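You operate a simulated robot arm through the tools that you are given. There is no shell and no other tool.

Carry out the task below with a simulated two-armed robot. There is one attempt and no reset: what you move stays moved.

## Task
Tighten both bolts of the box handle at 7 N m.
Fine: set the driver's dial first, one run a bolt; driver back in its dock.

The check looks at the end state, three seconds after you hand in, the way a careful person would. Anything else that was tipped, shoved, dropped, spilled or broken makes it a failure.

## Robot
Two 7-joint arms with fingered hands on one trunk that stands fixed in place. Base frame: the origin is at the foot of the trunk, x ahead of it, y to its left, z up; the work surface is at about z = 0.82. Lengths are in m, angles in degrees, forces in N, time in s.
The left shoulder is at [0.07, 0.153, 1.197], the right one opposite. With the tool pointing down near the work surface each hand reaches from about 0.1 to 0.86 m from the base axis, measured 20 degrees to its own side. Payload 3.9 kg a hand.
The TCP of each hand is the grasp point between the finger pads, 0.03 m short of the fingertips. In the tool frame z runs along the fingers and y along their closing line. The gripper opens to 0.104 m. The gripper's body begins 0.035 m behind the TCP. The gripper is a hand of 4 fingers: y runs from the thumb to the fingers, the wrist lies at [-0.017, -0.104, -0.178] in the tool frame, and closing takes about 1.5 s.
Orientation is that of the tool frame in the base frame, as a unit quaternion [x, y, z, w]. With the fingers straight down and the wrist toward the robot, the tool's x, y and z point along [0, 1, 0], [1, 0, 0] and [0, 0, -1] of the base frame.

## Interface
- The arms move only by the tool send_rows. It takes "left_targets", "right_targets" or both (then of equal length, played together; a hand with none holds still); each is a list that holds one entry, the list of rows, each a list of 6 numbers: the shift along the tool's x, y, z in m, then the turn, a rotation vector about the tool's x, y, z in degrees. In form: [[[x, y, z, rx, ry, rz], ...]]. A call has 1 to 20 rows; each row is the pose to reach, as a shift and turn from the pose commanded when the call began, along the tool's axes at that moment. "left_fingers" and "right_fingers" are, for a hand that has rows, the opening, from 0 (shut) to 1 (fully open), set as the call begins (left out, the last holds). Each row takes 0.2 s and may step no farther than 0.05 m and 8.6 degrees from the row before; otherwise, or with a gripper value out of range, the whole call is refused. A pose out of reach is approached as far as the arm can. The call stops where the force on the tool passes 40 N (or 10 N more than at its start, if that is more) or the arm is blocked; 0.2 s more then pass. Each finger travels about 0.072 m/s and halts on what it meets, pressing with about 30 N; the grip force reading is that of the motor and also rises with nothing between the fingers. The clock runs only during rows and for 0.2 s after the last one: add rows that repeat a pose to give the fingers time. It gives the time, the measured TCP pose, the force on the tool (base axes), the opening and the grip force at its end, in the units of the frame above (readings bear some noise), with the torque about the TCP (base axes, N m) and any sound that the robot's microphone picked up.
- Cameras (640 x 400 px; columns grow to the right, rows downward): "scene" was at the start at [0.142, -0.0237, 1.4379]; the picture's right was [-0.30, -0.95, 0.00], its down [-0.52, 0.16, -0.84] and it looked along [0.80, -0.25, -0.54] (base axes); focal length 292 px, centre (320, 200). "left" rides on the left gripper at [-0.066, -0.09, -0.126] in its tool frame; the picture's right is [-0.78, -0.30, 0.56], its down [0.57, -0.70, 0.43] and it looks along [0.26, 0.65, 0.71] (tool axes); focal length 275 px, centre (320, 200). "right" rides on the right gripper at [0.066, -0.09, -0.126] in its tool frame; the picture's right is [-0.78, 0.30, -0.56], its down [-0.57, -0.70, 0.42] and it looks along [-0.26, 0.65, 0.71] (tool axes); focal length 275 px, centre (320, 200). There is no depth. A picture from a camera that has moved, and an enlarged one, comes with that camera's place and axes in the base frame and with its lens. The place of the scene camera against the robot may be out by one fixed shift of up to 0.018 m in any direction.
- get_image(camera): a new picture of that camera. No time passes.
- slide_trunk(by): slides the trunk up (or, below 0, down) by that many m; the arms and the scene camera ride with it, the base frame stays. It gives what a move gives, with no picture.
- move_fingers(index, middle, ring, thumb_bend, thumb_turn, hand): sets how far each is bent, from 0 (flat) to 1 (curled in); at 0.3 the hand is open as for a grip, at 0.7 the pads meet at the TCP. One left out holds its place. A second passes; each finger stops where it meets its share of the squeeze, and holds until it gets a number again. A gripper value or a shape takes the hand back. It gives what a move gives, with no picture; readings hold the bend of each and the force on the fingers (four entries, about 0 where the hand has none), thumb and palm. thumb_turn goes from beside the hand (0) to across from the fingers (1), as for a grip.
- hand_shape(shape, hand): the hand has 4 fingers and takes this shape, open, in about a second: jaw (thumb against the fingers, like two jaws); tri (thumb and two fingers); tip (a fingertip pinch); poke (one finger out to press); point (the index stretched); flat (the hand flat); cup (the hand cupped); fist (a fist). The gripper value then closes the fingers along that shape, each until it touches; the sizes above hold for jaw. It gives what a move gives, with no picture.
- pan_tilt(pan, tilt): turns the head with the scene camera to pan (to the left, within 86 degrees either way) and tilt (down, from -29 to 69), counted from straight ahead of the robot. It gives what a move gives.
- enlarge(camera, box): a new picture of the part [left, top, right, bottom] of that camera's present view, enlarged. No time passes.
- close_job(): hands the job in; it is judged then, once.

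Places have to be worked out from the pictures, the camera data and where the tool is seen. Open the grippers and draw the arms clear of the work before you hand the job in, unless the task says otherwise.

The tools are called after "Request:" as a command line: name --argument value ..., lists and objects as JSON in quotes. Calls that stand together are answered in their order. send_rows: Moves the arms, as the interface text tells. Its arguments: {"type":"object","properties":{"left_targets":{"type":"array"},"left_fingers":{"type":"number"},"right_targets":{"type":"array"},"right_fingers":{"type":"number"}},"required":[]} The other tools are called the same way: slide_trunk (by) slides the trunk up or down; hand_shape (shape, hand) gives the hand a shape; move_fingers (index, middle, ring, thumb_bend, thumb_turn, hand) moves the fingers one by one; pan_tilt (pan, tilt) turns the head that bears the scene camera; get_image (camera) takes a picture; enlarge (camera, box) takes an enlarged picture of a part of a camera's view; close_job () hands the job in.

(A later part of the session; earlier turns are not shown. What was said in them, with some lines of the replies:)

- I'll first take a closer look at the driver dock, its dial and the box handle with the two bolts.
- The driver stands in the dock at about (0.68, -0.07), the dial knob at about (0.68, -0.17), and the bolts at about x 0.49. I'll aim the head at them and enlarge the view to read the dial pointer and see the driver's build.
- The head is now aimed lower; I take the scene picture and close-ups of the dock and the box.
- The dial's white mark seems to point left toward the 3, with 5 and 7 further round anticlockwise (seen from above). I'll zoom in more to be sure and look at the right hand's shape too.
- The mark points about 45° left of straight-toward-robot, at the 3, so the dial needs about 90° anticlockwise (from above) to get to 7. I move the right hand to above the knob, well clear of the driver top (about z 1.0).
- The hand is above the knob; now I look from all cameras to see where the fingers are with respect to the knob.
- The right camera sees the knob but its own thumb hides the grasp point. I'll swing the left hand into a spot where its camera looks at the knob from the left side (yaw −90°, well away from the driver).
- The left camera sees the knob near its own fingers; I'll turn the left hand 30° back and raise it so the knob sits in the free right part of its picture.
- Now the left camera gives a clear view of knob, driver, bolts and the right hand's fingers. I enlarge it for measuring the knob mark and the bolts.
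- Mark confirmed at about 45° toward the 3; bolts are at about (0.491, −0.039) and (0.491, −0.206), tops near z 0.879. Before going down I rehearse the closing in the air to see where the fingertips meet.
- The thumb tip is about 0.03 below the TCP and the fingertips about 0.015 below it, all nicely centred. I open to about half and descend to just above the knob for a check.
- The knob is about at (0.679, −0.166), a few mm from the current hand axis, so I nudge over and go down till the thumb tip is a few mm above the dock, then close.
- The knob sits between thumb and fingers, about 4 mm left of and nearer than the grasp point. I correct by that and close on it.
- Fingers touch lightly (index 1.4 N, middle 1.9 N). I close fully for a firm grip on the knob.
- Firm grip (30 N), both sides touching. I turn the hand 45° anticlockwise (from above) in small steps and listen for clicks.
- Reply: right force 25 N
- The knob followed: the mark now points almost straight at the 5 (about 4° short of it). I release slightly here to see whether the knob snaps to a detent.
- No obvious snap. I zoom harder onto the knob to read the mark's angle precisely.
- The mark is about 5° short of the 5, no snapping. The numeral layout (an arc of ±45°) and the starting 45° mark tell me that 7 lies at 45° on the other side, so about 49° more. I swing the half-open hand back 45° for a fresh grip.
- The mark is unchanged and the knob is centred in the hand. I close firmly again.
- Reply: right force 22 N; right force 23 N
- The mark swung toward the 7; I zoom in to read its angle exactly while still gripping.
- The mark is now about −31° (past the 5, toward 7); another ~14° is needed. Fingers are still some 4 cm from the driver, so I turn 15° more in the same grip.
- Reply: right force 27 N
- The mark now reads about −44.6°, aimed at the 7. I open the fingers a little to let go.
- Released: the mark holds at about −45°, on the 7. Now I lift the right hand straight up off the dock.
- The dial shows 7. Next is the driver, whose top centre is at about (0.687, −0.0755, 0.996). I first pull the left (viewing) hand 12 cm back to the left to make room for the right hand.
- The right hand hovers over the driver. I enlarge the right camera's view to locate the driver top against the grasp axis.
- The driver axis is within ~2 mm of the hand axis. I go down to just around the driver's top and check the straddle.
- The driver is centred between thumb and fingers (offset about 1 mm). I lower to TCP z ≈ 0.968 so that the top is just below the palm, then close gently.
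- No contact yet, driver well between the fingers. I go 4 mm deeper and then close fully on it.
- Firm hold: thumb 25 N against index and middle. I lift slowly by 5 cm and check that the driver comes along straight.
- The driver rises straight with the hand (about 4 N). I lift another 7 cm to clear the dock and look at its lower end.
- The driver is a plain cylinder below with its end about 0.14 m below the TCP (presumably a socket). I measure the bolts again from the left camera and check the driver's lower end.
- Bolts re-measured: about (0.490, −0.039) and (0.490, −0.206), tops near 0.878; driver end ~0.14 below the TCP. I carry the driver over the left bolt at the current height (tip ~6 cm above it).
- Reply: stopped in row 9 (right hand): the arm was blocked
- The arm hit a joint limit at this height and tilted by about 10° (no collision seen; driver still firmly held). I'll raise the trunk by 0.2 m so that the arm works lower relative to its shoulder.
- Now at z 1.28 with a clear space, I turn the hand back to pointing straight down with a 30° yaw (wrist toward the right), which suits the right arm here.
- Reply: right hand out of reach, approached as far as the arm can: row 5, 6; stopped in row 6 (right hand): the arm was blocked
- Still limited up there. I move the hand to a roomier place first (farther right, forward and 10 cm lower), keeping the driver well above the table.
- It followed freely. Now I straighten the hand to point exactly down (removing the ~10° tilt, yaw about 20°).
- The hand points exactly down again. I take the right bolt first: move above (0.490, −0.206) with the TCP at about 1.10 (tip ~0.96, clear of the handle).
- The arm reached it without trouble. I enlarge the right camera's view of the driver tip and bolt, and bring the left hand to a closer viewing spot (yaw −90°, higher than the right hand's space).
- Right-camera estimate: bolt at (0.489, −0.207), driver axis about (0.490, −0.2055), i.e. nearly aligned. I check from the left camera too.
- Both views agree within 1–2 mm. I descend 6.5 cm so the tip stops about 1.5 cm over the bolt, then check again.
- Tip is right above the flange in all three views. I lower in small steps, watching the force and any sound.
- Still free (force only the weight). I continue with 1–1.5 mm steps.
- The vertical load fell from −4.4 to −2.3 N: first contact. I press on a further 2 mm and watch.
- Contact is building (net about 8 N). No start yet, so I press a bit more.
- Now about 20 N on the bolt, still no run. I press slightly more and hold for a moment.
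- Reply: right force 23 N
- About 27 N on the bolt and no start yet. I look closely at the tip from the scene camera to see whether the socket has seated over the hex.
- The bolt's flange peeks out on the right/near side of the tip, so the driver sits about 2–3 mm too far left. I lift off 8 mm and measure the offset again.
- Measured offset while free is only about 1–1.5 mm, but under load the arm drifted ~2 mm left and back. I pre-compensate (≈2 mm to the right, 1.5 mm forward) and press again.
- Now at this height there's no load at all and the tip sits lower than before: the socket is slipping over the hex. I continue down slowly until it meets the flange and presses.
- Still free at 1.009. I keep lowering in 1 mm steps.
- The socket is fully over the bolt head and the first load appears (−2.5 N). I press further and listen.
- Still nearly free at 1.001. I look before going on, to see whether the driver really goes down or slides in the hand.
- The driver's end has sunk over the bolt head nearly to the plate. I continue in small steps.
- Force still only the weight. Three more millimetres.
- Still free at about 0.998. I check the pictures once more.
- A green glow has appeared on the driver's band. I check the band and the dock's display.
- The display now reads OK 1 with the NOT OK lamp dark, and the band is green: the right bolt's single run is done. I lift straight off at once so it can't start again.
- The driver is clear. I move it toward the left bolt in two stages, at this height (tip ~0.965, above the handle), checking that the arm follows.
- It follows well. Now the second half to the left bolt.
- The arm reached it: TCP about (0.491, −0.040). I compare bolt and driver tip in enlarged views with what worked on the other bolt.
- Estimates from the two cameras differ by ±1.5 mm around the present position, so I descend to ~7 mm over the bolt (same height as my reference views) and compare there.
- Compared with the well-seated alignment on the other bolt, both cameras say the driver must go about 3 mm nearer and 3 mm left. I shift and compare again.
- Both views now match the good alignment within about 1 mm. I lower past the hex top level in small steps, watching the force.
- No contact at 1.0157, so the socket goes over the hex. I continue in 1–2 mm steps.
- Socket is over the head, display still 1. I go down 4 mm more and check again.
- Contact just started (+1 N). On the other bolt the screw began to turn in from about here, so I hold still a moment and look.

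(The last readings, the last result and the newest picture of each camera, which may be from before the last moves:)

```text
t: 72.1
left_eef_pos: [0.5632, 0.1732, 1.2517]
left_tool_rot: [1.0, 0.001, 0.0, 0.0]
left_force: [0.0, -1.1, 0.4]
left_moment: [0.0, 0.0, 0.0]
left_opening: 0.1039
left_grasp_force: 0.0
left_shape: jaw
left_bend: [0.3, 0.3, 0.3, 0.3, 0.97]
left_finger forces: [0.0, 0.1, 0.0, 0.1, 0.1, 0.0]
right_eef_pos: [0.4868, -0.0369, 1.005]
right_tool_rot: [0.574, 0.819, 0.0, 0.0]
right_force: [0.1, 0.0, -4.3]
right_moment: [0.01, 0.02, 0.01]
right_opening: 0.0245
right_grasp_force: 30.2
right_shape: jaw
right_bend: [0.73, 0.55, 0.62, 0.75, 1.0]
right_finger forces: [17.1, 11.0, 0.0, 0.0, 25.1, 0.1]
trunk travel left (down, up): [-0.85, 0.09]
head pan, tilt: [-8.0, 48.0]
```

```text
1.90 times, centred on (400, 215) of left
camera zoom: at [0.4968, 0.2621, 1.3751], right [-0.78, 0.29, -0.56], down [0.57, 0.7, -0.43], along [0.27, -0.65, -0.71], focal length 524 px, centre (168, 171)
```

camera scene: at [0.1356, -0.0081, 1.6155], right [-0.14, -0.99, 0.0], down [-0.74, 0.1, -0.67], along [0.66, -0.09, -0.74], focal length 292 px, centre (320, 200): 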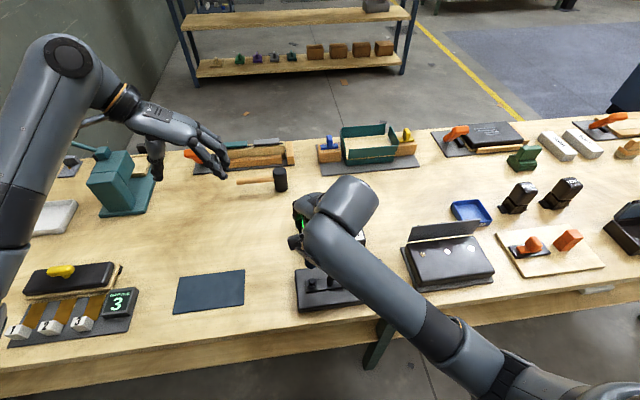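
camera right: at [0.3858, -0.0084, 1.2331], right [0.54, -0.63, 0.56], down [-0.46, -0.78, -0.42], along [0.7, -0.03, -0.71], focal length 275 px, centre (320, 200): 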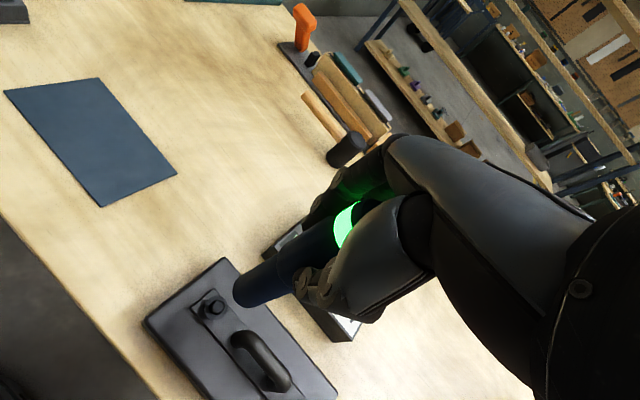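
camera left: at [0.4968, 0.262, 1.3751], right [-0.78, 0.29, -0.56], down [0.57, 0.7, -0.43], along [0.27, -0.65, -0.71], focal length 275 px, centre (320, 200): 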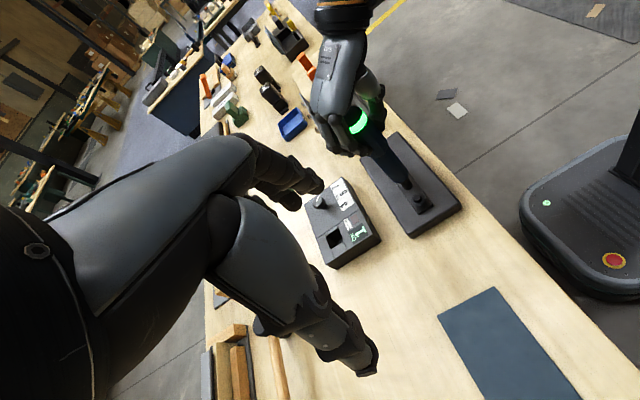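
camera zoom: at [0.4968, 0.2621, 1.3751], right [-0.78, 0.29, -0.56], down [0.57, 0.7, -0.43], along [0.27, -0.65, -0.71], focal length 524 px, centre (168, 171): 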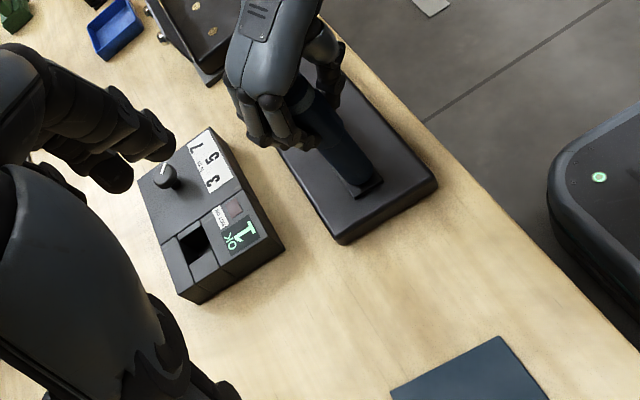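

The band light went out and the load vanished: the run is on and the bolt is sinking. I follow it down at the same pace as with the first bolt.

Request:
send_rows --right_targets '[[[0, 0, 0.001, 0, 0, 0], [0, 0, 0.002, 0, 0, 0], [0, 0, 0.003, 0, 0, 0], [0, 0, 0.003, 0, 0, 0]]]'

Request:
enlarge --camera "left" --box '[330, 110, 470, 320]'

```text
t: 73.1
left_eef_pos: [0.5629, 0.1724, 1.2511]
left_tool_rot: [1.0, 0.0, 0.0, 0.0]
left_force: [0.8, -0.3, -0.6]
left_moment: [0.02, 0.03, 0.02]
left_opening: 0.1034
left_grasp_force: 0.1
left_shape: jaw
left_bend: [0.3, 0.3, 0.3, 0.3, 0.97]
left_finger forces: [0.1, 0.0, 0.0, 0.1, 0.0, 0.0]
right_eef_pos: [0.4896, -0.0383, 1.003]
right_tool_rot: [0.575, 0.818, -0.001, 0.001]
right_force: [0.1, -0.5, -4.5]
right_moment: [0.0, 0.03, 0.02]
right_opening: 0.0247
right_grasp_force: 29.8
right_shape: jaw
right_bend: [0.73, 0.55, 0.62, 0.75, 1.0]
right_finger forces: [17.1, 11.1, 0.0, 0.0, 25.1, 0.0]
trunk travel left (down, up): [-0.85, 0.09]
head pan, tilt: [-8.0, 48.0]
```

```text
1.90 times, centred on (400, 215) of left
camera zoom: at [0.4969, 0.2621, 1.3751], right [-0.78, 0.29, -0.56], down [0.57, 0.7, -0.43], along [0.27, -0.65, -0.71], focal length 524 px, centre (168, 171)
```

zoom: 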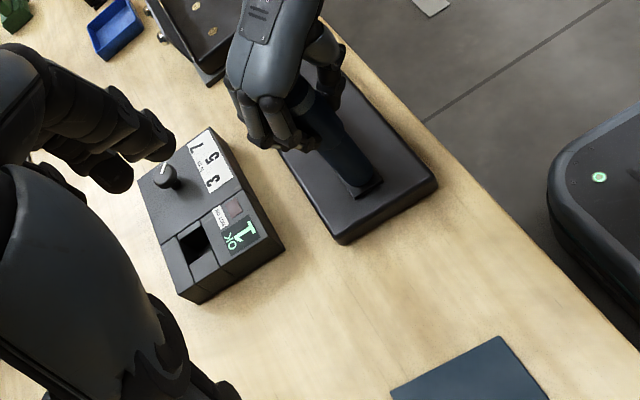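

The band is still dark (run under way). I keep following by 2 mm with a short hold.

Request:
send_rows --right_targets '[[[0, 0, 0.001, 0, 0, 0], [0, 0, 0.002, 0, 0, 0], [0, 0, 0.002, 0, 0, 0]]]'

Request:
enlarge --camera "left" --box '[330, 110, 470, 320]'

```text
t: 73.9
left_eef_pos: [0.5626, 0.1729, 1.2511]
left_tool_rot: [1.0, 0.0, -0.001, 0.001]
left_force: [0.1, -0.2, -0.8]
left_moment: [-0.03, 0.0, -0.03]
left_opening: 0.1039
left_grasp_force: 0.1
left_shape: jaw
left_bend: [0.3, 0.3, 0.3, 0.3, 0.97]
left_finger forces: [0.1, 0.1, 0.0, 0.0, 0.0, 0.0]
right_eef_pos: [0.4887, -0.0375, 1.0009]
right_tool_rot: [0.574, 0.819, 0.0, 0.0]
right_force: [0.0, 0.4, -4.3]
right_moment: [0.04, -0.02, -0.01]
right_opening: 0.0244
right_grasp_force: 29.6
right_shape: jaw
right_bend: [0.73, 0.55, 0.62, 0.75, 1.0]
right_finger forces: [17.1, 11.0, 0.1, 0.1, 25.0, 0.1]
trunk travel left (down, up): [-0.85, 0.09]
head pan, tilt: [-8.0, 48.0]
```

```text
1.90 times, centred on (400, 215) of left
camera zoom: at [0.4969, 0.2622, 1.3751], right [-0.78, 0.29, -0.56], down [0.57, 0.7, -0.43], along [0.27, -0.65, -0.71], focal length 524 px, centre (168, 171)
```

zoom: 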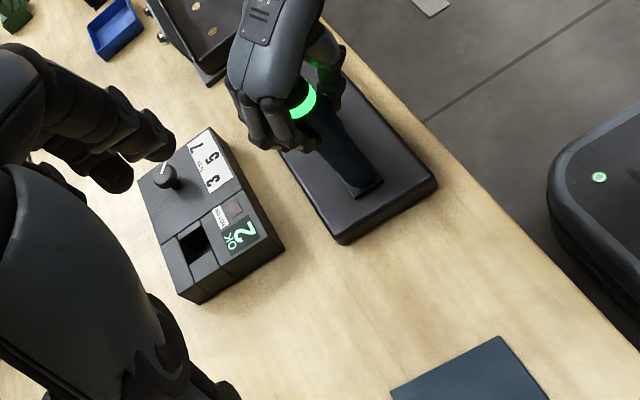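

The display now reads 2, the band is green and NOT OK stays dark: both bolts are done. I lift straight off right away.

Request:
send_rows --right_targets '[[[0, 0, -0.01, 0, 0, 0], [0, 0, -0.025, 0, 0, 0], [0, 0, -0.045, 0, 0, 0], [0, 0, -0.07, 0, 0, 0], [0, 0, -0.1, 0, 0, 0], [0, 0, -0.12, 0, 0, 0], [0, 0, -0.12, 0, 0, 0]]]'

Request:
get_image --camera "scene"

Request:
get_image --camera "right"

Request:
enlarge --camera "left" --box '[330, 110, 470, 320]'

```text
t: 75.5
left_eef_pos: [0.5629, 0.1732, 1.2513]
left_tool_rot: [1.0, 0.0, 0.0, -0.001]
left_force: [0.0, -0.3, 0.4]
left_moment: [0.01, -0.02, 0.0]
left_opening: 0.1038
left_grasp_force: 0.0
left_shape: jaw
left_bend: [0.3, 0.3, 0.3, 0.3, 0.97]
left_finger forces: [0.1, 0.0, 0.0, 0.1, 0.0, 0.0]
right_eef_pos: [0.4881, -0.0365, 1.1194]
right_tool_rot: [0.575, 0.818, -0.001, -0.001]
right_force: [-0.5, 0.1, -3.6]
right_moment: [-0.01, 0.02, -0.02]
right_opening: 0.0242
right_grasp_force: 29.9
right_shape: jaw
right_bend: [0.73, 0.55, 0.62, 0.75, 1.0]
right_finger forces: [17.0, 11.1, 0.1, 0.1, 24.8, 0.1]
trunk travel left (down, up): [-0.85, 0.09]
head pan, tilt: [-8.0, 48.0]
```

```text
taken
camera scene: at [0.1357, -0.0079, 1.6155], right [-0.14, -0.99, 0.0], down [-0.74, 0.1, -0.67], along [0.66, -0.09, -0.74], focal length 292 px, centre (320, 200)
```

scene: 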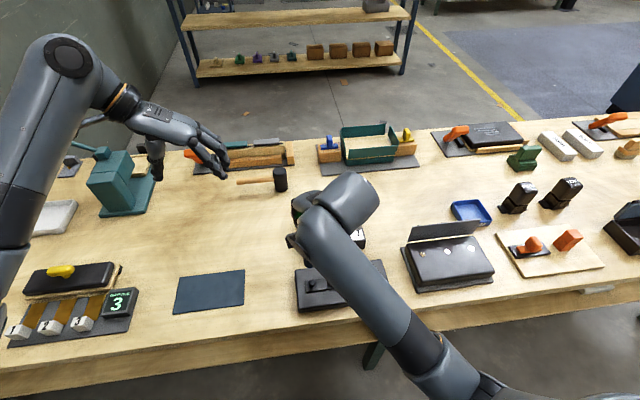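

```text
taken
camera right: at [0.382, -0.0061, 1.2443], right [0.54, -0.63, 0.56], down [-0.46, -0.78, -0.42], along [0.7, -0.03, -0.71], focal length 275 px, centre (320, 200)
```

right: 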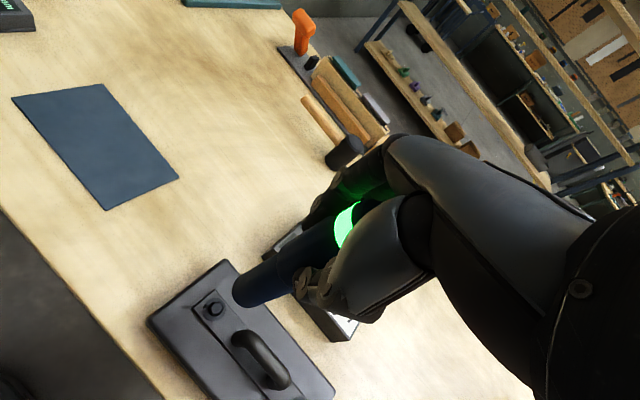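

```text
1.90 times, centred on (400, 215) of left
camera zoom: at [0.4969, 0.262, 1.3751], right [-0.78, 0.29, -0.56], down [0.57, 0.7, -0.43], along [0.27, -0.65, -0.71], focal length 524 px, centre (168, 171)
```

zoom: 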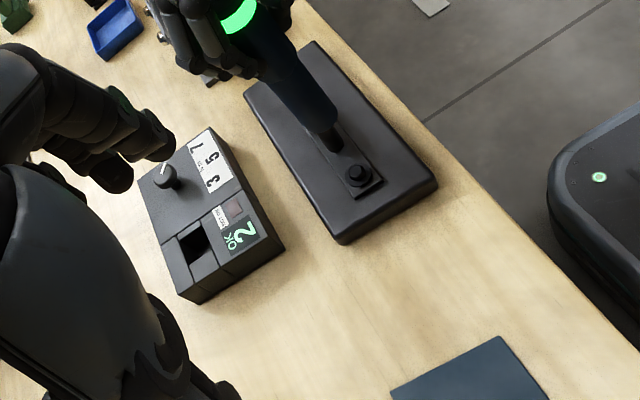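

Both bolts are done; the driver now goes back. I first swing the left hand to the spot with the good dock view, then carry the driver back over the dock (yaw 0, TCP ≈ (0.6886, −0.073)) at this height.

Request:
send_rows --left_targets '[[[0.018, 0.0068, -0.0025, 0, 0, -7.5], [0.036, 0.0135, -0.005, 0, 0, -15], [0.054, 0.02, -0.0075, 0, 0, -22.5], [0.072, 0.027, -0.01, 0, 0, -30], [0.072, 0.027, -0.01, 0, 0, -30]]]'

Request:
send_rows --right_targets '[[[-0.017, 0.0294, 0, 0, 0, 3.3], [-0.034, 0.0587, 0, 0, 0, 6.7], [-0.051, 0.088, 0, 0, 0, 10], [-0.0681, 0.1174, 0, 0, 0, 13.3], [-0.0851, 0.1467, 0, 0, 0, 16.7], [-0.1021, 0.1761, 0, 0, 0, 20], [-0.1021, 0.1761, 0, 0, 0, 20], [-0.1021, 0.1761, 0, 0, 0, 20]]]'

Request:
get_image --camera "left"

Request:
get_image --camera "right"

Request:
get_image --camera "scene"

```text
t: 76.7
left_eef_pos: [0.6343, 0.1449, 1.2587]
left_tool_rot: [0.965, 0.26, 0.0, 0.002]
left_force: [-0.4, -0.7, 0.6]
left_moment: [0.04, -0.03, 0.0]
left_opening: 0.1038
left_grasp_force: 0.1
left_shape: jaw
left_bend: [0.3, 0.3, 0.3, 0.3, 0.97]
left_finger forces: [0.0, 0.1, 0.1, 0.0, 0.0, 0.1]
right_eef_pos: [0.4887, -0.0372, 1.1182]
right_tool_rot: [0.574, 0.819, 0.0, 0.0]
right_force: [0.8, -0.4, -4.2]
right_moment: [0.03, 0.0, 0.02]
right_opening: 0.0246
right_grasp_force: 29.7
right_shape: jaw
right_bend: [0.73, 0.55, 0.62, 0.75, 1.0]
right_finger forces: [16.9, 11.1, 0.1, 0.0, 24.9, 0.0]
trunk travel left (down, up): [-0.85, 0.09]
head pan, tilt: [-8.0, 48.0]
```

```text
t: 78.5
left_eef_pos: [0.6348, 0.1454, 1.2595]
left_tool_rot: [0.966, 0.26, 0.0, 0.001]
left_force: [0.2, 0.8, 0.5]
left_moment: [0.0, -0.02, 0.01]
left_opening: 0.1036
left_grasp_force: 0.0
left_shape: jaw
left_bend: [0.3, 0.3, 0.3, 0.3, 0.97]
left_finger forces: [0.0, 0.0, 0.0, 0.1, 0.1, 0.0]
right_eef_pos: [0.6907, -0.0723, 1.1202]
right_tool_rot: [0.707, 0.707, 0.0, 0.001]
right_force: [-0.2, -0.3, -3.9]
right_moment: [0.01, 0.0, 0.02]
right_opening: 0.0243
right_grasp_force: 30.4
right_shape: jaw
right_bend: [0.73, 0.55, 0.62, 0.75, 1.0]
right_finger forces: [16.8, 11.5, 0.0, 0.1, 24.7, 0.1]
trunk travel left (down, up): [-0.85, 0.09]
head pan, tilt: [-8.0, 48.0]
```

```text
taken
camera left: at [0.5321, 0.1902, 1.3837], right [-0.82, -0.13, -0.56], down [0.14, 0.89, -0.43], along [0.55, -0.43, -0.71], focal length 275 px, centre (320, 200)
```

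left: 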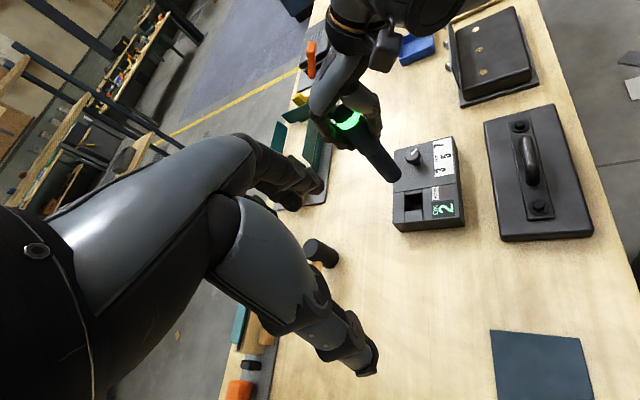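

```text
taken
camera right: at [0.6015, -0.0085, 1.2454], right [0.29, -0.78, 0.56], down [-0.7, -0.57, -0.43], along [0.65, -0.27, -0.71], focal length 275 px, centre (320, 200)
```

right: 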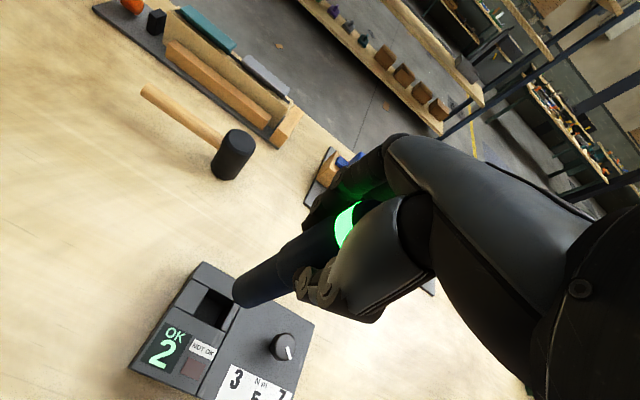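

```text
taken
camera scene: at [0.1354, -0.0078, 1.6155], right [-0.14, -0.99, 0.0], down [-0.74, 0.1, -0.67], along [0.66, -0.09, -0.74], focal length 292 px, centre (320, 200)
```

scene: 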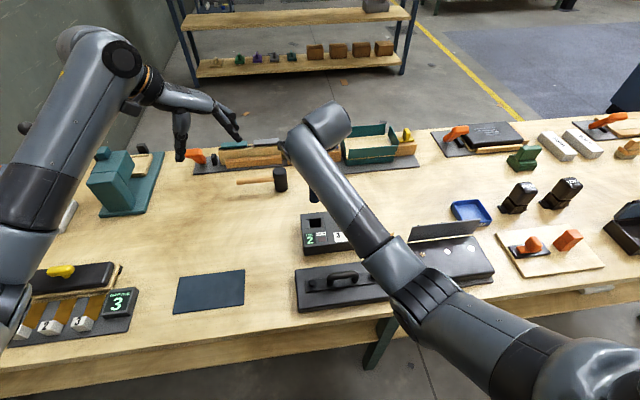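

Back over the dock with TCP ≈ (0.690, −0.072). I lower to the height where I had taken reference views right after lifting it out, to compare the alignment with the slot.

Request:
send_rows --right_targets '[[[0, 0, 0.012, 0, 0, 0], [0, 0, 0.024, 0, 0, 0], [0, 0, 0.0355, 0, 0, 0], [0, 0, 0.0355, 0, 0, 0]]]'

Request:
enlarge --camera "right" --box '[180, 210, 340, 370]'

Request:
enlarge --camera "left" --box '[310, 80, 470, 240]'

```text
t: 79.5
left_eef_pos: [0.6339, 0.1463, 1.2594]
left_tool_rot: [0.966, 0.26, -0.001, 0.0]
left_force: [-0.3, -0.4, 0.1]
left_moment: [-0.01, 0.0, -0.04]
left_opening: 0.1035
left_grasp_force: 0.1
left_shape: jaw
left_bend: [0.3, 0.3, 0.3, 0.3, 0.97]
left_finger forces: [0.0, 0.0, 0.1, 0.0, 0.1, 0.0]
right_eef_pos: [0.6888, -0.0732, 1.0852]
right_tool_rot: [0.707, 0.707, 0.0, 0.0]
right_force: [0.0, 0.9, -3.3]
right_moment: [-0.02, 0.01, 0.01]
right_opening: 0.0243
right_grasp_force: 30.1
right_shape: jaw
right_bend: [0.73, 0.55, 0.62, 0.75, 1.0]
right_finger forces: [16.7, 11.5, 0.0, 0.0, 24.6, 0.0]
trunk travel left (down, up): [-0.85, 0.09]
head pan, tilt: [-8.0, 48.0]
```

```text
2.50 times, centred on (260, 290) of right
camera zoom: at [0.6007, -0.0077, 1.2098], right [0.29, -0.78, 0.56], down [-0.7, -0.57, -0.42], along [0.65, -0.27, -0.71], focal length 688 px, centre (470, -25)
```

zoom: 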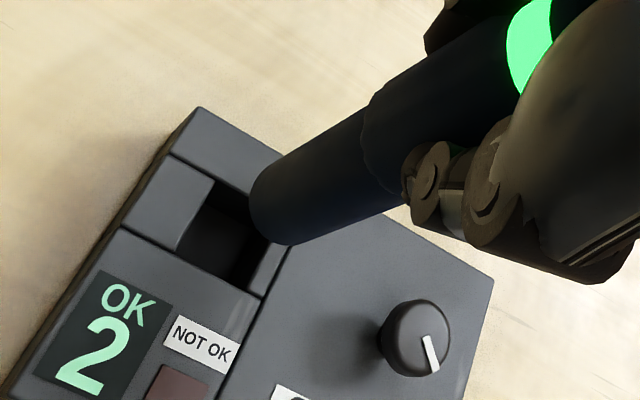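

```text
2.50 times, centred on (390, 160) of left
camera zoom: at [0.5325, 0.1902, 1.3835], right [-0.82, -0.13, -0.56], down [0.14, 0.89, -0.43], along [0.55, -0.43, -0.71], focal length 688 px, centre (145, 300)
```

zoom: 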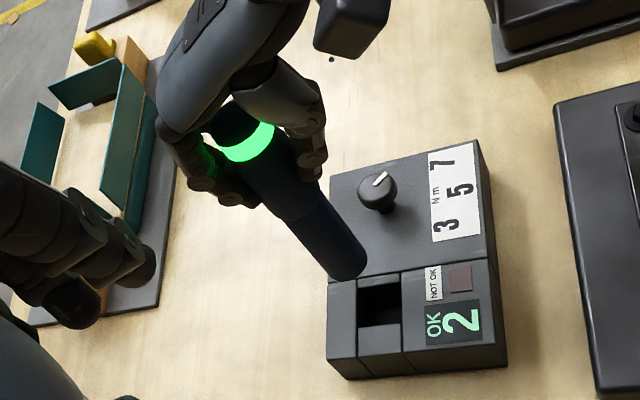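

Alignment matches the reference within about 1 mm. I lower to just above the slot opening and check once more.

Request:
send_rows --right_targets '[[[0, 0, 0.015, 0, 0, 0], [0, 0, 0.03, 0, 0, 0], [0, 0, 0.045, 0, 0, 0], [0, 0, 0.055, 0, 0, 0], [0, 0, 0.062, 0, 0, 0], [0, 0, 0.062, 0, 0, 0]]]'

Request:
enlarge --camera "right" --box '[180, 210, 340, 370]'

Request:
enlarge --camera "left" --box '[370, 150, 470, 240]'

```text
t: 80.9
left_eef_pos: [0.6331, 0.1465, 1.2586]
left_tool_rot: [0.966, 0.26, 0.0, 0.0]
left_force: [0.4, 0.2, -0.8]
left_moment: [0.02, -0.02, -0.01]
left_opening: 0.1039
left_grasp_force: 0.0
left_shape: jaw
left_bend: [0.3, 0.3, 0.3, 0.3, 0.97]
left_finger forces: [0.0, 0.0, 0.0, 0.0, 0.1, 0.0]
right_eef_pos: [0.6889, -0.0754, 1.0237]
right_tool_rot: [0.708, 0.706, 0.0, 0.0]
right_force: [0.2, 0.1, -5.1]
right_moment: [0.04, 0.01, 0.0]
right_opening: 0.0246
right_grasp_force: 30.1
right_shape: jaw
right_bend: [0.73, 0.55, 0.62, 0.75, 1.0]
right_finger forces: [16.6, 11.6, 0.1, 0.0, 24.5, 0.1]
trunk travel left (down, up): [-0.85, 0.09]
head pan, tilt: [-8.0, 48.0]
```

```text
2.50 times, centred on (260, 290) of right
camera zoom: at [0.6, -0.0087, 1.1482], right [0.29, -0.78, 0.56], down [-0.7, -0.57, -0.43], along [0.65, -0.27, -0.71], focal length 688 px, centre (470, -25)
```

zoom: 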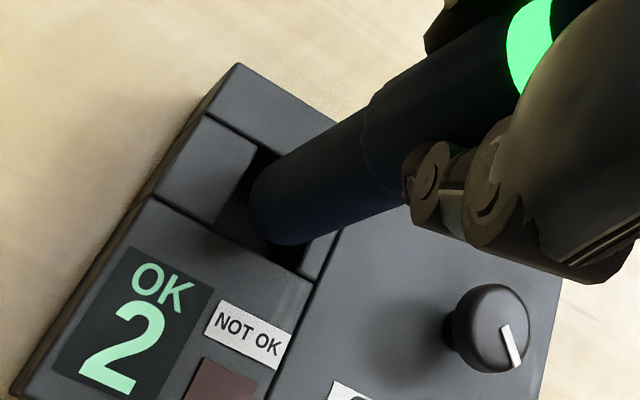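

```text
4.44 times, centred on (420, 195) of left
camera zoom: at [0.5326, 0.1902, 1.3835], right [-0.82, -0.13, -0.56], down [0.14, 0.89, -0.43], along [0.55, -0.43, -0.71], focal length 1224 px, centre (-124, 222)
```

zoom: 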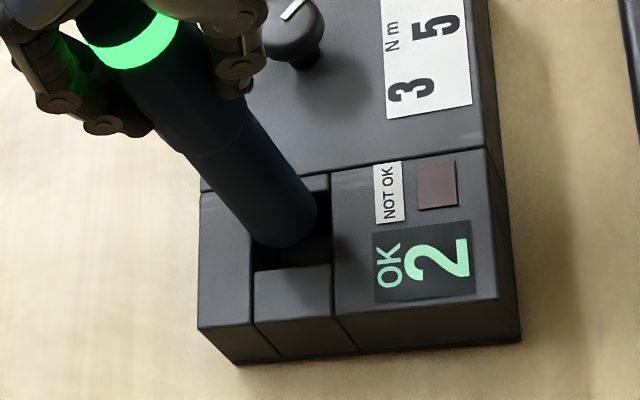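

The tip hangs over the slot opening. I lower 8 mm to the exact height of my earlier reference picture (taken 5 cm after lifting) to compare precisely.

Request:
send_rows --right_targets '[[[0, 0, 0.004, 0, 0, 0], [0, 0, 0.008, 0, 0, 0], [0, 0, 0.008, 0, 0, 0]]]'

Request:
enlarge --camera "left" --box '[330, 100, 470, 230]'

Request:
get_image --camera "right"

Request:
enlarge --camera "left" --box '[385, 170, 445, 230]'

```text
t: 81.7
left_eef_pos: [0.6346, 0.1473, 1.2592]
left_tool_rot: [0.966, 0.26, 0.0, 0.0]
left_force: [-0.3, -0.5, -0.7]
left_moment: [0.0, -0.01, 0.04]
left_opening: 0.1037
left_grasp_force: 0.1
left_shape: jaw
left_bend: [0.3, 0.3, 0.3, 0.3, 0.97]
left_finger forces: [0.1, 0.0, 0.0, 0.1, 0.0, 0.0]
right_eef_pos: [0.6895, -0.0739, 1.0141]
right_tool_rot: [0.708, 0.706, 0.0, -0.001]
right_force: [-0.2, 0.2, -4.6]
right_moment: [0.0, -0.01, 0.01]
right_opening: 0.0243
right_grasp_force: 29.8
right_shape: jaw
right_bend: [0.73, 0.55, 0.62, 0.75, 1.0]
right_finger forces: [16.6, 11.7, 0.1, 0.1, 24.6, 0.0]
trunk travel left (down, up): [-0.85, 0.09]
head pan, tilt: [-8.0, 48.0]
```

```text
3.08 times, centred on (400, 165) of left
camera zoom: at [0.5325, 0.1902, 1.3836], right [-0.82, -0.13, -0.56], down [0.14, 0.89, -0.43], along [0.55, -0.43, -0.71], focal length 847 px, centre (74, 308)
```

zoom: 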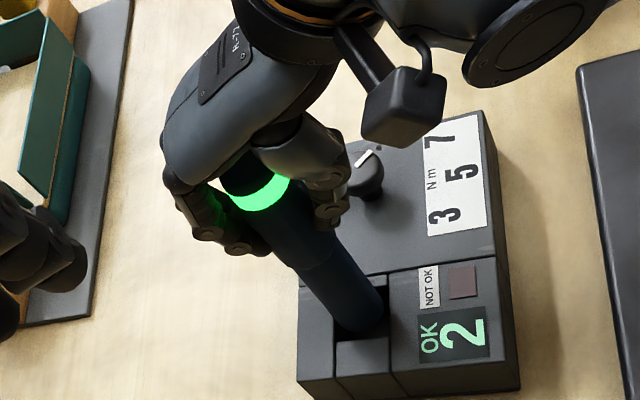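

```text
taken
camera right: at [0.6001, -0.008, 1.1394], right [0.29, -0.78, 0.56], down [-0.7, -0.57, -0.42], along [0.65, -0.27, -0.71], focal length 275 px, centre (320, 200)
```

right: 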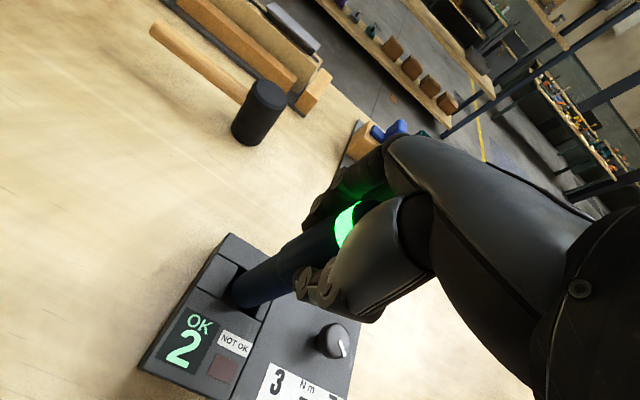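

```text
6.67 times, centred on (415, 200) of left
camera zoom: at [0.5325, 0.1902, 1.3836], right [-0.82, -0.13, -0.56], down [0.14, 0.89, -0.43], along [0.55, -0.43, -0.71], focal length 1835 px, centre (-313, 200)
```

zoom: 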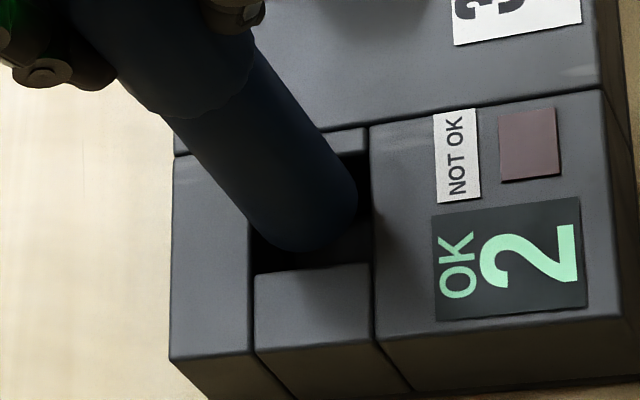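

Practically identical to the reference. I lower into the slot slowly, watching the force.

Request:
send_rows --right_targets '[[[0, 0, 0.004, 0, 0, 0], [0, 0, 0.008, 0, 0, 0], [0, 0, 0.012, 0, 0, 0], [0, 0, 0.016, 0, 0, 0], [0, 0, 0.02, 0, 0, 0]]]'

Request:
enlarge --camera "left" --box '[385, 170, 445, 230]'

```text
t: 82.9
left_eef_pos: [0.6347, 0.1468, 1.2583]
left_tool_rot: [0.966, 0.26, -0.001, 0.0]
left_force: [-0.2, 0.4, -0.2]
left_moment: [-0.03, -0.02, 0.0]
left_opening: 0.1037
left_grasp_force: 0.0
left_shape: jaw
left_bend: [0.3, 0.3, 0.3, 0.3, 0.97]
left_finger forces: [0.0, 0.1, 0.0, 0.0, 0.1, 0.1]
right_eef_pos: [0.6888, -0.0736, 0.9934]
right_tool_rot: [0.708, 0.706, 0.0, 0.0]
right_force: [-0.5, 0.2, -3.8]
right_moment: [-0.02, 0.01, -0.05]
right_opening: 0.0244
right_grasp_force: 30.1
right_shape: jaw
right_bend: [0.73, 0.55, 0.62, 0.75, 1.0]
right_finger forces: [16.6, 11.7, 0.0, 0.0, 24.5, 0.0]
trunk travel left (down, up): [-0.85, 0.09]
head pan, tilt: [-8.0, 48.0]
```

```text
6.67 times, centred on (415, 200) of left
camera zoom: at [0.5327, 0.1902, 1.3835], right [-0.82, -0.13, -0.56], down [0.14, 0.89, -0.43], along [0.55, -0.43, -0.71], focal length 1835 px, centre (-313, 200)
```

zoom: 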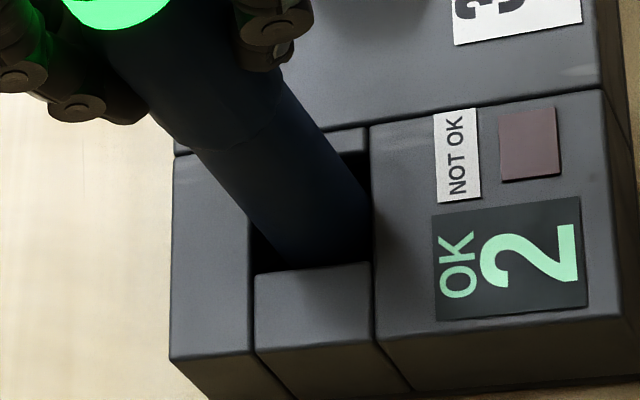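

It slides in freely. I continue down another 2.4 cm with the same care.

Request:
send_rows --right_targets '[[[0, 0, 0.005, 0, 0, 0], [0, 0, 0.01, 0, 0, 0], [0, 0, 0.015, 0, 0, 0], [0, 0, 0.02, 0, 0, 0], [0, 0, 0.024, 0, 0, 0]]]'

```text
t: 84.1
left_eef_pos: [0.6342, 0.1475, 1.258]
left_tool_rot: [0.966, 0.26, 0.001, 0.0]
left_force: [0.2, 0.4, 0.2]
left_moment: [0.01, 0.01, 0.0]
left_opening: 0.1039
left_grasp_force: 0.2
left_shape: jaw
left_bend: [0.3, 0.3, 0.3, 0.3, 0.97]
left_finger forces: [0.1, 0.0, 0.0, 0.0, 0.0, 0.1]
right_eef_pos: [0.6883, -0.0743, 0.9701]
right_tool_rot: [0.707, 0.707, 0.001, 0.0]
right_force: [0.3, 0.0, -4.6]
right_moment: [0.0, 0.04, -0.01]
right_opening: 0.0245
right_grasp_force: 29.7
right_shape: jaw
right_bend: [0.73, 0.55, 0.62, 0.75, 1.0]
right_finger forces: [16.6, 11.7, 0.1, 0.0, 24.6, 0.1]
trunk travel left (down, up): [-0.85, 0.09]
head pan, tilt: [-8.0, 48.0]
```

Nearly at the original height (0.9636). I go on in 1 mm steps until the driver rests on the bottom of its dock.

Request:
send_rows --right_targets '[[[0, 0, 0.0015, 0, 0, 0], [0, 0, 0.003, 0, 0, 0], [0, 0, 0.0045, 0, 0, 0], [0, 0, 0.006, 0, 0, 0]]]'

```text
t: 85.1
left_eef_pos: [0.6349, 0.1464, 1.2595]
left_tool_rot: [0.966, 0.259, -0.001, 0.0]
left_force: [-0.7, 0.0, -0.2]
left_moment: [0.0, -0.02, -0.02]
left_opening: 0.1036
left_grasp_force: 0.0
left_shape: jaw
left_bend: [0.3, 0.3, 0.3, 0.3, 0.97]
left_finger forces: [0.1, 0.0, 0.0, 0.0, 0.0, 0.0]
right_eef_pos: [0.6887, -0.0728, 0.964]
right_tool_rot: [0.708, 0.707, 0.0, 0.001]
right_force: [-0.9, -0.3, -3.0]
right_moment: [0.0, 0.02, -0.02]
right_opening: 0.0244
right_grasp_force: 30.4
right_shape: jaw
right_bend: [0.73, 0.55, 0.62, 0.75, 1.0]
right_finger forces: [16.6, 11.7, 0.0, 0.1, 25.0, 0.0]
trunk travel left (down, up): [-0.85, 0.09]
head pan, tilt: [-8.0, 48.0]
```

The load begins to drop (−3.0 N). One or two more millimetres till the dock carries it.

Request:
send_rows --right_targets '[[[0, 0, 0.0007, 0, 0, 0], [0, 0, 0.0014, 0, 0, 0], [0, 0, 0.0014, 0, 0, 0]]]'

```text
t: 85.9
left_eef_pos: [0.6328, 0.1482, 1.2592]
left_tool_rot: [0.966, 0.26, 0.0, 0.001]
left_force: [-0.2, -0.4, 0.7]
left_moment: [-0.02, 0.0, 0.03]
left_opening: 0.1039
left_grasp_force: 0.0
left_shape: jaw
left_bend: [0.3, 0.3, 0.3, 0.3, 0.97]
left_finger forces: [0.0, 0.0, 0.0, 0.0, 0.0, 0.1]
right_eef_pos: [0.6912, -0.0724, 0.9652]
right_tool_rot: [0.708, 0.706, 0.0, 0.001]
right_force: [-1.3, 0.8, 1.4]
right_moment: [0.02, 0.06, -0.01]
right_opening: 0.0241
right_grasp_force: 30.1
right_shape: jaw
right_bend: [0.73, 0.55, 0.62, 0.75, 1.0]
right_finger forces: [17.0, 11.7, 0.1, 0.1, 26.1, 0.1]
trunk travel left (down, up): [-0.85, 0.09]
head pan, tilt: [-8.0, 48.0]
```

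It now rests in the dock (+1.4 N). I check the seat, then open the fingers.

Request:
enlarge --camera "left" --box '[350, 120, 470, 240]'

Request:
send_rows --right_targets '[[[0, 0, 0, 0, 0, 0], [0, 0, 0, 0, 0, 0], [0, 0, 0, 0, 0, 0], [0, 0, 0, 0, 0, 0], [0, 0, 0, 0, 0, 0], [0, 0, 0, 0, 0, 0], [0, 0, 0, 0, 0, 0]]]' --right_fingers 0.75

Request:
enlarge --camera "left" --box '[350, 120, 470, 240]'

Request:
enlarge --camera "right" --box '[200, 150, 440, 380]'

```text
3.33 times, centred on (410, 180) of left
camera zoom: at [0.5312, 0.1905, 1.3841], right [-0.82, -0.13, -0.56], down [0.14, 0.89, -0.43], along [0.56, -0.43, -0.71], focal length 918 px, centre (20, 267)
```

zoom: 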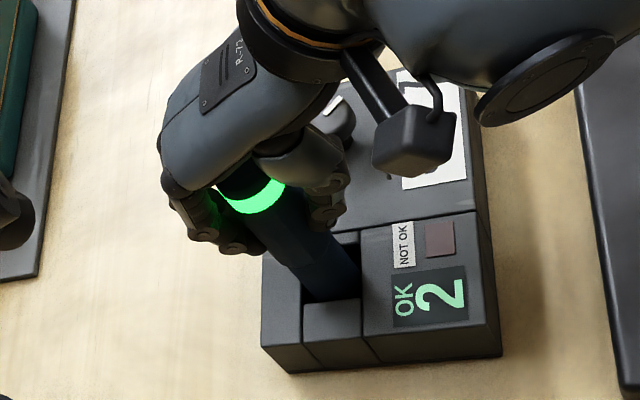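

```text
t: 87.5
left_eef_pos: [0.6336, 0.1464, 1.2595]
left_tool_rot: [0.966, 0.26, 0.0, 0.001]
left_force: [-1.2, -0.3, -0.6]
left_moment: [0.04, 0.04, 0.04]
left_opening: 0.1037
left_grasp_force: 0.0
left_shape: jaw
left_bend: [0.3, 0.3, 0.3, 0.3, 0.97]
left_finger forces: [0.1, 0.1, 0.0, 0.0, 0.0, 0.1]
right_eef_pos: [0.6894, -0.0729, 0.9641]
right_tool_rot: [0.708, 0.706, 0.001, 0.0]
right_force: [0.3, 0.2, 0.4]
right_moment: [0.02, -0.07, -0.01]
right_opening: 0.0777
right_grasp_force: 0.0
right_shape: jaw
right_bend: [0.27, 0.36, 0.33, 0.52, 0.98]
right_finger forces: [0.0, 0.1, 0.1, 0.0, 0.0, 0.1]
trunk travel left (down, up): [-0.85, 0.09]
head pan, tilt: [-8.0, 48.0]
```

```text
3.33 times, centred on (410, 180) of left
camera zoom: at [0.5318, 0.1904, 1.3838], right [-0.82, -0.13, -0.56], down [0.14, 0.89, -0.43], along [0.55, -0.43, -0.71], focal length 918 px, centre (20, 267)
```

zoom: 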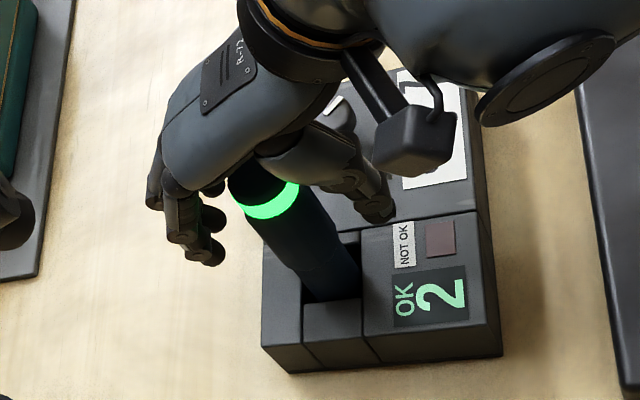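

```text
1.74 times, centred on (320, 265) of right
camera zoom: at [0.601, -0.0067, 1.0886], right [0.29, -0.78, 0.56], down [-0.7, -0.57, -0.43], along [0.65, -0.27, -0.71], focal length 479 px, centre (320, 87)
```

zoom: 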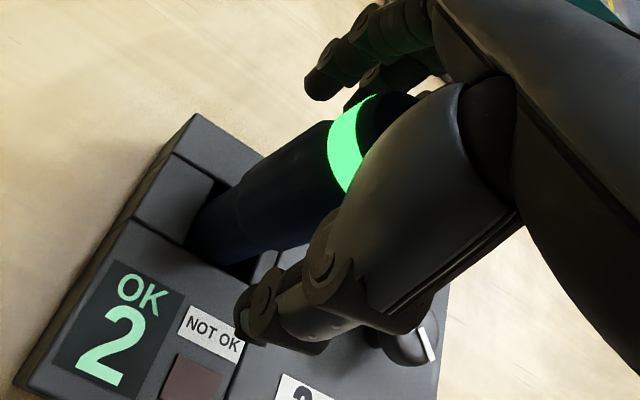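

The driver stands free in its dock, finger forces are zero. I raise the hand straight up off it.

Request:
send_rows --right_targets '[[[0, 0, -0.015, 0, 0, 0], [0, 0, -0.03, 0, 0, 0], [0, 0, -0.05, 0, 0, 0], [0, 0, -0.075, 0, 0, 0], [0, 0, -0.105, 0, 0, 0], [0, 0, -0.14, 0, 0, 0], [0, 0, -0.16, 0, 0, 0], [0, 0, -0.16, 0, 0, 0]]]' --right_fingers 0.75

Request:
enlarge --camera "left" --box '[350, 120, 470, 240]'

Request:
get_image --camera "right"

Request:
get_image --camera "scene"

```text
t: 89.3
left_eef_pos: [0.6339, 0.1464, 1.2594]
left_tool_rot: [0.966, 0.259, 0.0, 0.0]
left_force: [-0.1, -0.2, -0.7]
left_moment: [0.06, -0.01, 0.03]
left_opening: 0.1036
left_grasp_force: 0.0
left_shape: jaw
left_bend: [0.3, 0.3, 0.3, 0.3, 0.97]
left_finger forces: [0.1, 0.1, 0.0, 0.1, 0.0, 0.1]
right_eef_pos: [0.6885, -0.0734, 1.1254]
right_tool_rot: [0.708, 0.707, 0.0, 0.001]
right_force: [0.3, -0.5, 0.0]
right_moment: [-0.02, 0.03, -0.05]
right_opening: 0.0778
right_grasp_force: 0.1
right_shape: jaw
right_bend: [0.27, 0.36, 0.33, 0.52, 0.98]
right_finger forces: [0.0, 0.0, 0.0, 0.1, 0.1, 0.0]
trunk travel left (down, up): [-0.85, 0.09]
head pan, tilt: [-8.0, 48.0]
```

```text
3.33 times, centred on (410, 180) of left
camera zoom: at [0.5319, 0.1903, 1.3838], right [-0.82, -0.13, -0.56], down [0.14, 0.89, -0.43], along [0.55, -0.43, -0.71], focal length 918 px, centre (20, 267)
```

zoom: 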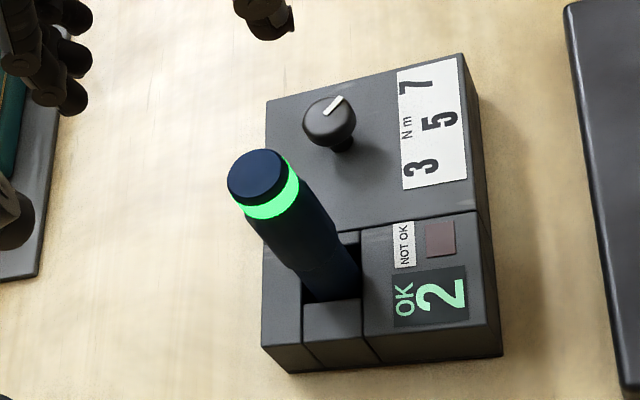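

```text
taken
camera right: at [0.5995, -0.007, 1.2507], right [0.29, -0.78, 0.56], down [-0.7, -0.57, -0.43], along [0.65, -0.27, -0.71], focal length 275 px, centre (320, 200)
```

right: 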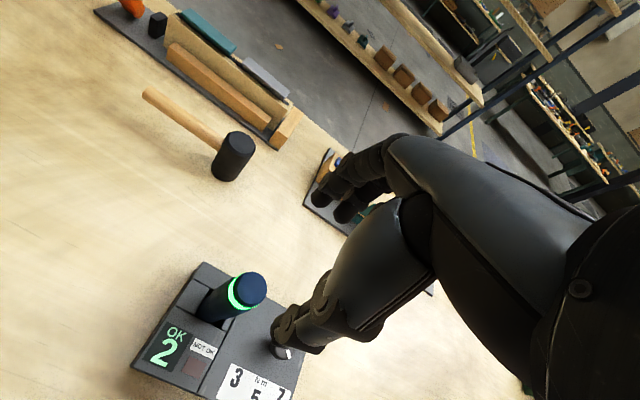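

```text
taken
camera scene: at [0.1352, -0.0078, 1.6155], right [-0.14, -0.99, 0.0], down [-0.74, 0.1, -0.67], along [0.66, -0.09, -0.74], focal length 292 px, centre (320, 200)
```

scene: 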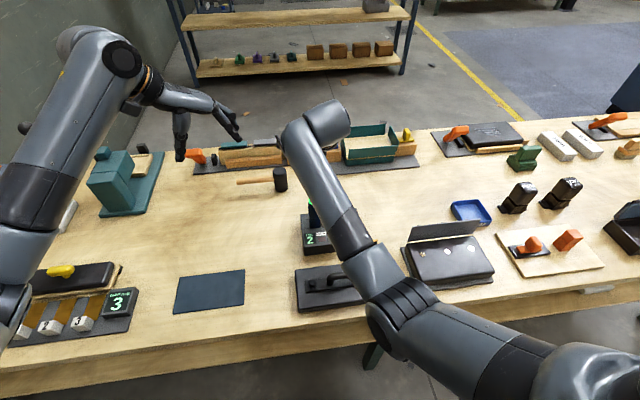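

The driver stands exactly where it was before, the dial is still on 7, display OK 2. I withdraw the right arm up and to the right with the hand open.

Request:
send_rows --right_targets '[[[0, 0, -0.04, 0, 0, 0], [0, 0, -0.08, 0, 0, 0], [0, 0, -0.12, 0, 0, 0], [-0.035, -0.015, -0.14, 0, 0, 0], [-0.07, -0.035, -0.16, 0, 0, 0], [-0.105, -0.05, -0.18, 0, 0, 0], [-0.14, -0.065, -0.2, 0, 0, 0], [-0.175, -0.08, -0.22, 0, 0, 0], [-0.21, -0.1, -0.24, 0, 0, 0], [-0.245, -0.12, -0.25, 0, 0, 0], [-0.28, -0.14, -0.26, 0, 0, 0], [-0.28, -0.14, -0.26, 0, 0, 0]]]' --right_fingers 1.0

Request:
send_rows --left_targets '[[[0, -0.03, -0.03, 0, 0, 0], [0, -0.06, -0.06, 0, 0, 0], [0, -0.09, -0.09, 0, 0, 0], [0, -0.12, -0.12, 0, 0, 0], [0, -0.12, -0.12, 0, 0, 0]]]' --left_fingers 1.0

Request:
get_image --camera "scene"

Request:
enlarge --camera "scene" --box '[285, 180, 405, 320]'

Request:
get_image --camera "left"

```text
t: 91.9
left_eef_pos: [0.634, 0.1469, 1.2592]
left_tool_rot: [0.966, 0.26, 0.0, 0.001]
left_force: [-0.4, 0.1, 0.4]
left_moment: [0.02, -0.02, 0.02]
left_opening: 0.1038
left_grasp_force: 0.1
left_shape: jaw
left_bend: [0.3, 0.3, 0.3, 0.3, 0.97]
left_finger forces: [0.1, 0.0, 0.1, 0.1, 0.0, 0.0]
right_eef_pos: [0.5507, -0.3523, 1.3831]
right_tool_rot: [0.708, 0.706, 0.0, 0.001]
right_force: [0.5, 0.6, 0.4]
right_moment: [-0.01, 0.0, -0.04]
right_opening: 0.1036
right_grasp_force: 0.0
right_shape: jaw
right_bend: [0.3, 0.3, 0.3, 0.3, 0.97]
right_finger forces: [0.0, 0.1, 0.1, 0.0, 0.0, 0.0]
trunk travel left (down, up): [-0.85, 0.09]
head pan, tilt: [-8.0, 48.0]
```

```text
t: 93.1
left_eef_pos: [0.5751, 0.2516, 1.382]
left_tool_rot: [0.966, 0.26, 0.0, 0.0]
left_force: [-0.9, 0.0, -0.1]
left_moment: [-0.05, -0.01, -0.01]
left_opening: 0.1037
left_grasp_force: 0.1
left_shape: jaw
left_bend: [0.3, 0.3, 0.3, 0.3, 0.97]
left_finger forces: [0.0, 0.0, 0.0, 0.0, 0.0, 0.1]
right_eef_pos: [0.5519, -0.3547, 1.3818]
right_tool_rot: [0.708, 0.706, 0.0, 0.001]
right_force: [-0.7, 0.2, 0.2]
right_moment: [0.0, 0.0, 0.02]
right_opening: 0.1038
right_grasp_force: 0.0
right_shape: jaw
right_bend: [0.3, 0.3, 0.3, 0.3, 0.97]
right_finger forces: [0.0, 0.0, 0.0, 0.0, 0.0, 0.0]
trunk travel left (down, up): [-0.85, 0.09]
head pan, tilt: [-8.0, 48.0]
```

```text
taken
camera scene: at [0.135, -0.0079, 1.6155], right [-0.14, -0.99, 0.0], down [-0.74, 0.1, -0.67], along [0.66, -0.09, -0.74], focal length 292 px, centre (320, 200)
```

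scene: 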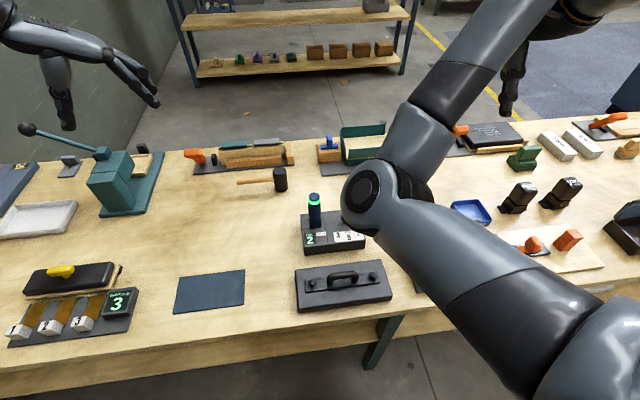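

```text
2.86 times, centred on (345, 250) of scene
camera zoom: at [0.135, -0.0079, 1.6155], right [-0.14, -0.99, 0.0], down [-0.74, 0.1, -0.67], along [0.66, -0.09, -0.74], focal length 834 px, centre (249, 57)
```

zoom: 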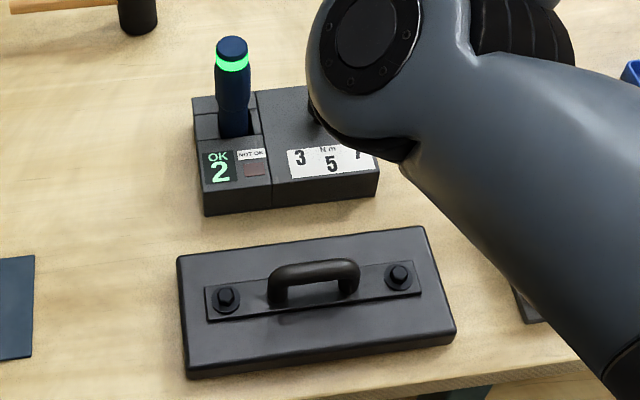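

```text
taken
camera left: at [0.4725, 0.2952, 1.5065], right [-0.82, -0.13, -0.56], down [0.14, 0.89, -0.43], along [0.55, -0.43, -0.71], focal length 275 px, centre (320, 200)
```

left: 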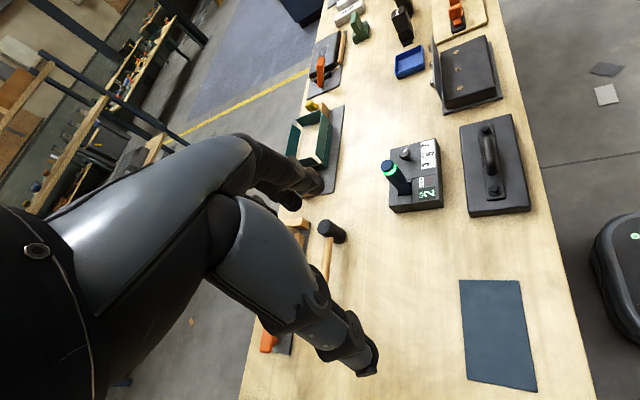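

Both hands are open and clear, the display shows OK 2, NOT OK is dark and the driver is docked. A last close look at dial, bolts and driver before handing in.

Request:
enlarge --camera "left" --box '[370, 120, 540, 230]'

Request:
enlarge --camera "right" --box '[0, 100, 320, 400]'

```text
3.64 times, centred on (455, 175) of left
camera zoom: at [0.4725, 0.2952, 1.5065], right [-0.82, -0.13, -0.56], down [0.14, 0.89, -0.43], along [0.55, -0.43, -0.71], focal length 1001 px, centre (-171, 291)
```

zoom: 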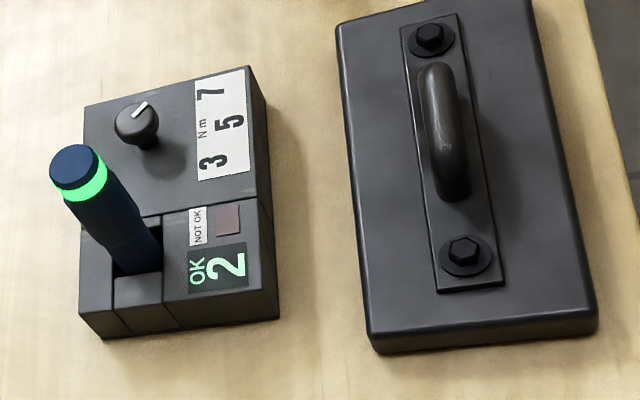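

```text
1.33 times, centred on (160, 250) of right
camera zoom: at [0.4614, -0.2876, 1.5076], right [0.29, -0.78, 0.56], down [-0.7, -0.57, -0.43], along [0.65, -0.27, -0.71], focal length 367 px, centre (533, 133)
```

zoom: 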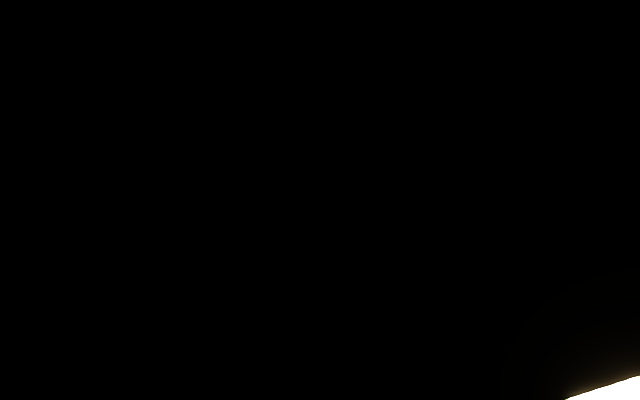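

Both bolts sit down on the plate, the mark is on 7, the driver is in its dock, and nothing else has been moved. I hand in the job.

Request:
close_job

```text
The job is handed in.
```

I tightened both handle bolts with one driver run each, and the driver is back in its dock. I haven't seen the check's result.

- **Dial:** I turned the mark from 3 to 7 before either run. I took 7 as 45° past the 5, because the mark started 45° on the other side, at the 3. The printed 7 itself sits nearer 35° from the knob's axis. If the scale follows the print, the setting would be a little above 7 N m.
- **Bolts:** The first try on the right bolt pressed on the edge of its head, about 3 mm off, and the driver didn't start. I realigned it and it ran once. The left bolt ran at the first try.
- **Display:** It reads OK 2 and the NOT OK lamp stayed dark.
- **Other:** I raised the trunk 0.2 m so the right arm could reach the left bolt, and it is still raised. Both hands are open and clear of the work, and nothing else looked moved or tipped in the last pictures.
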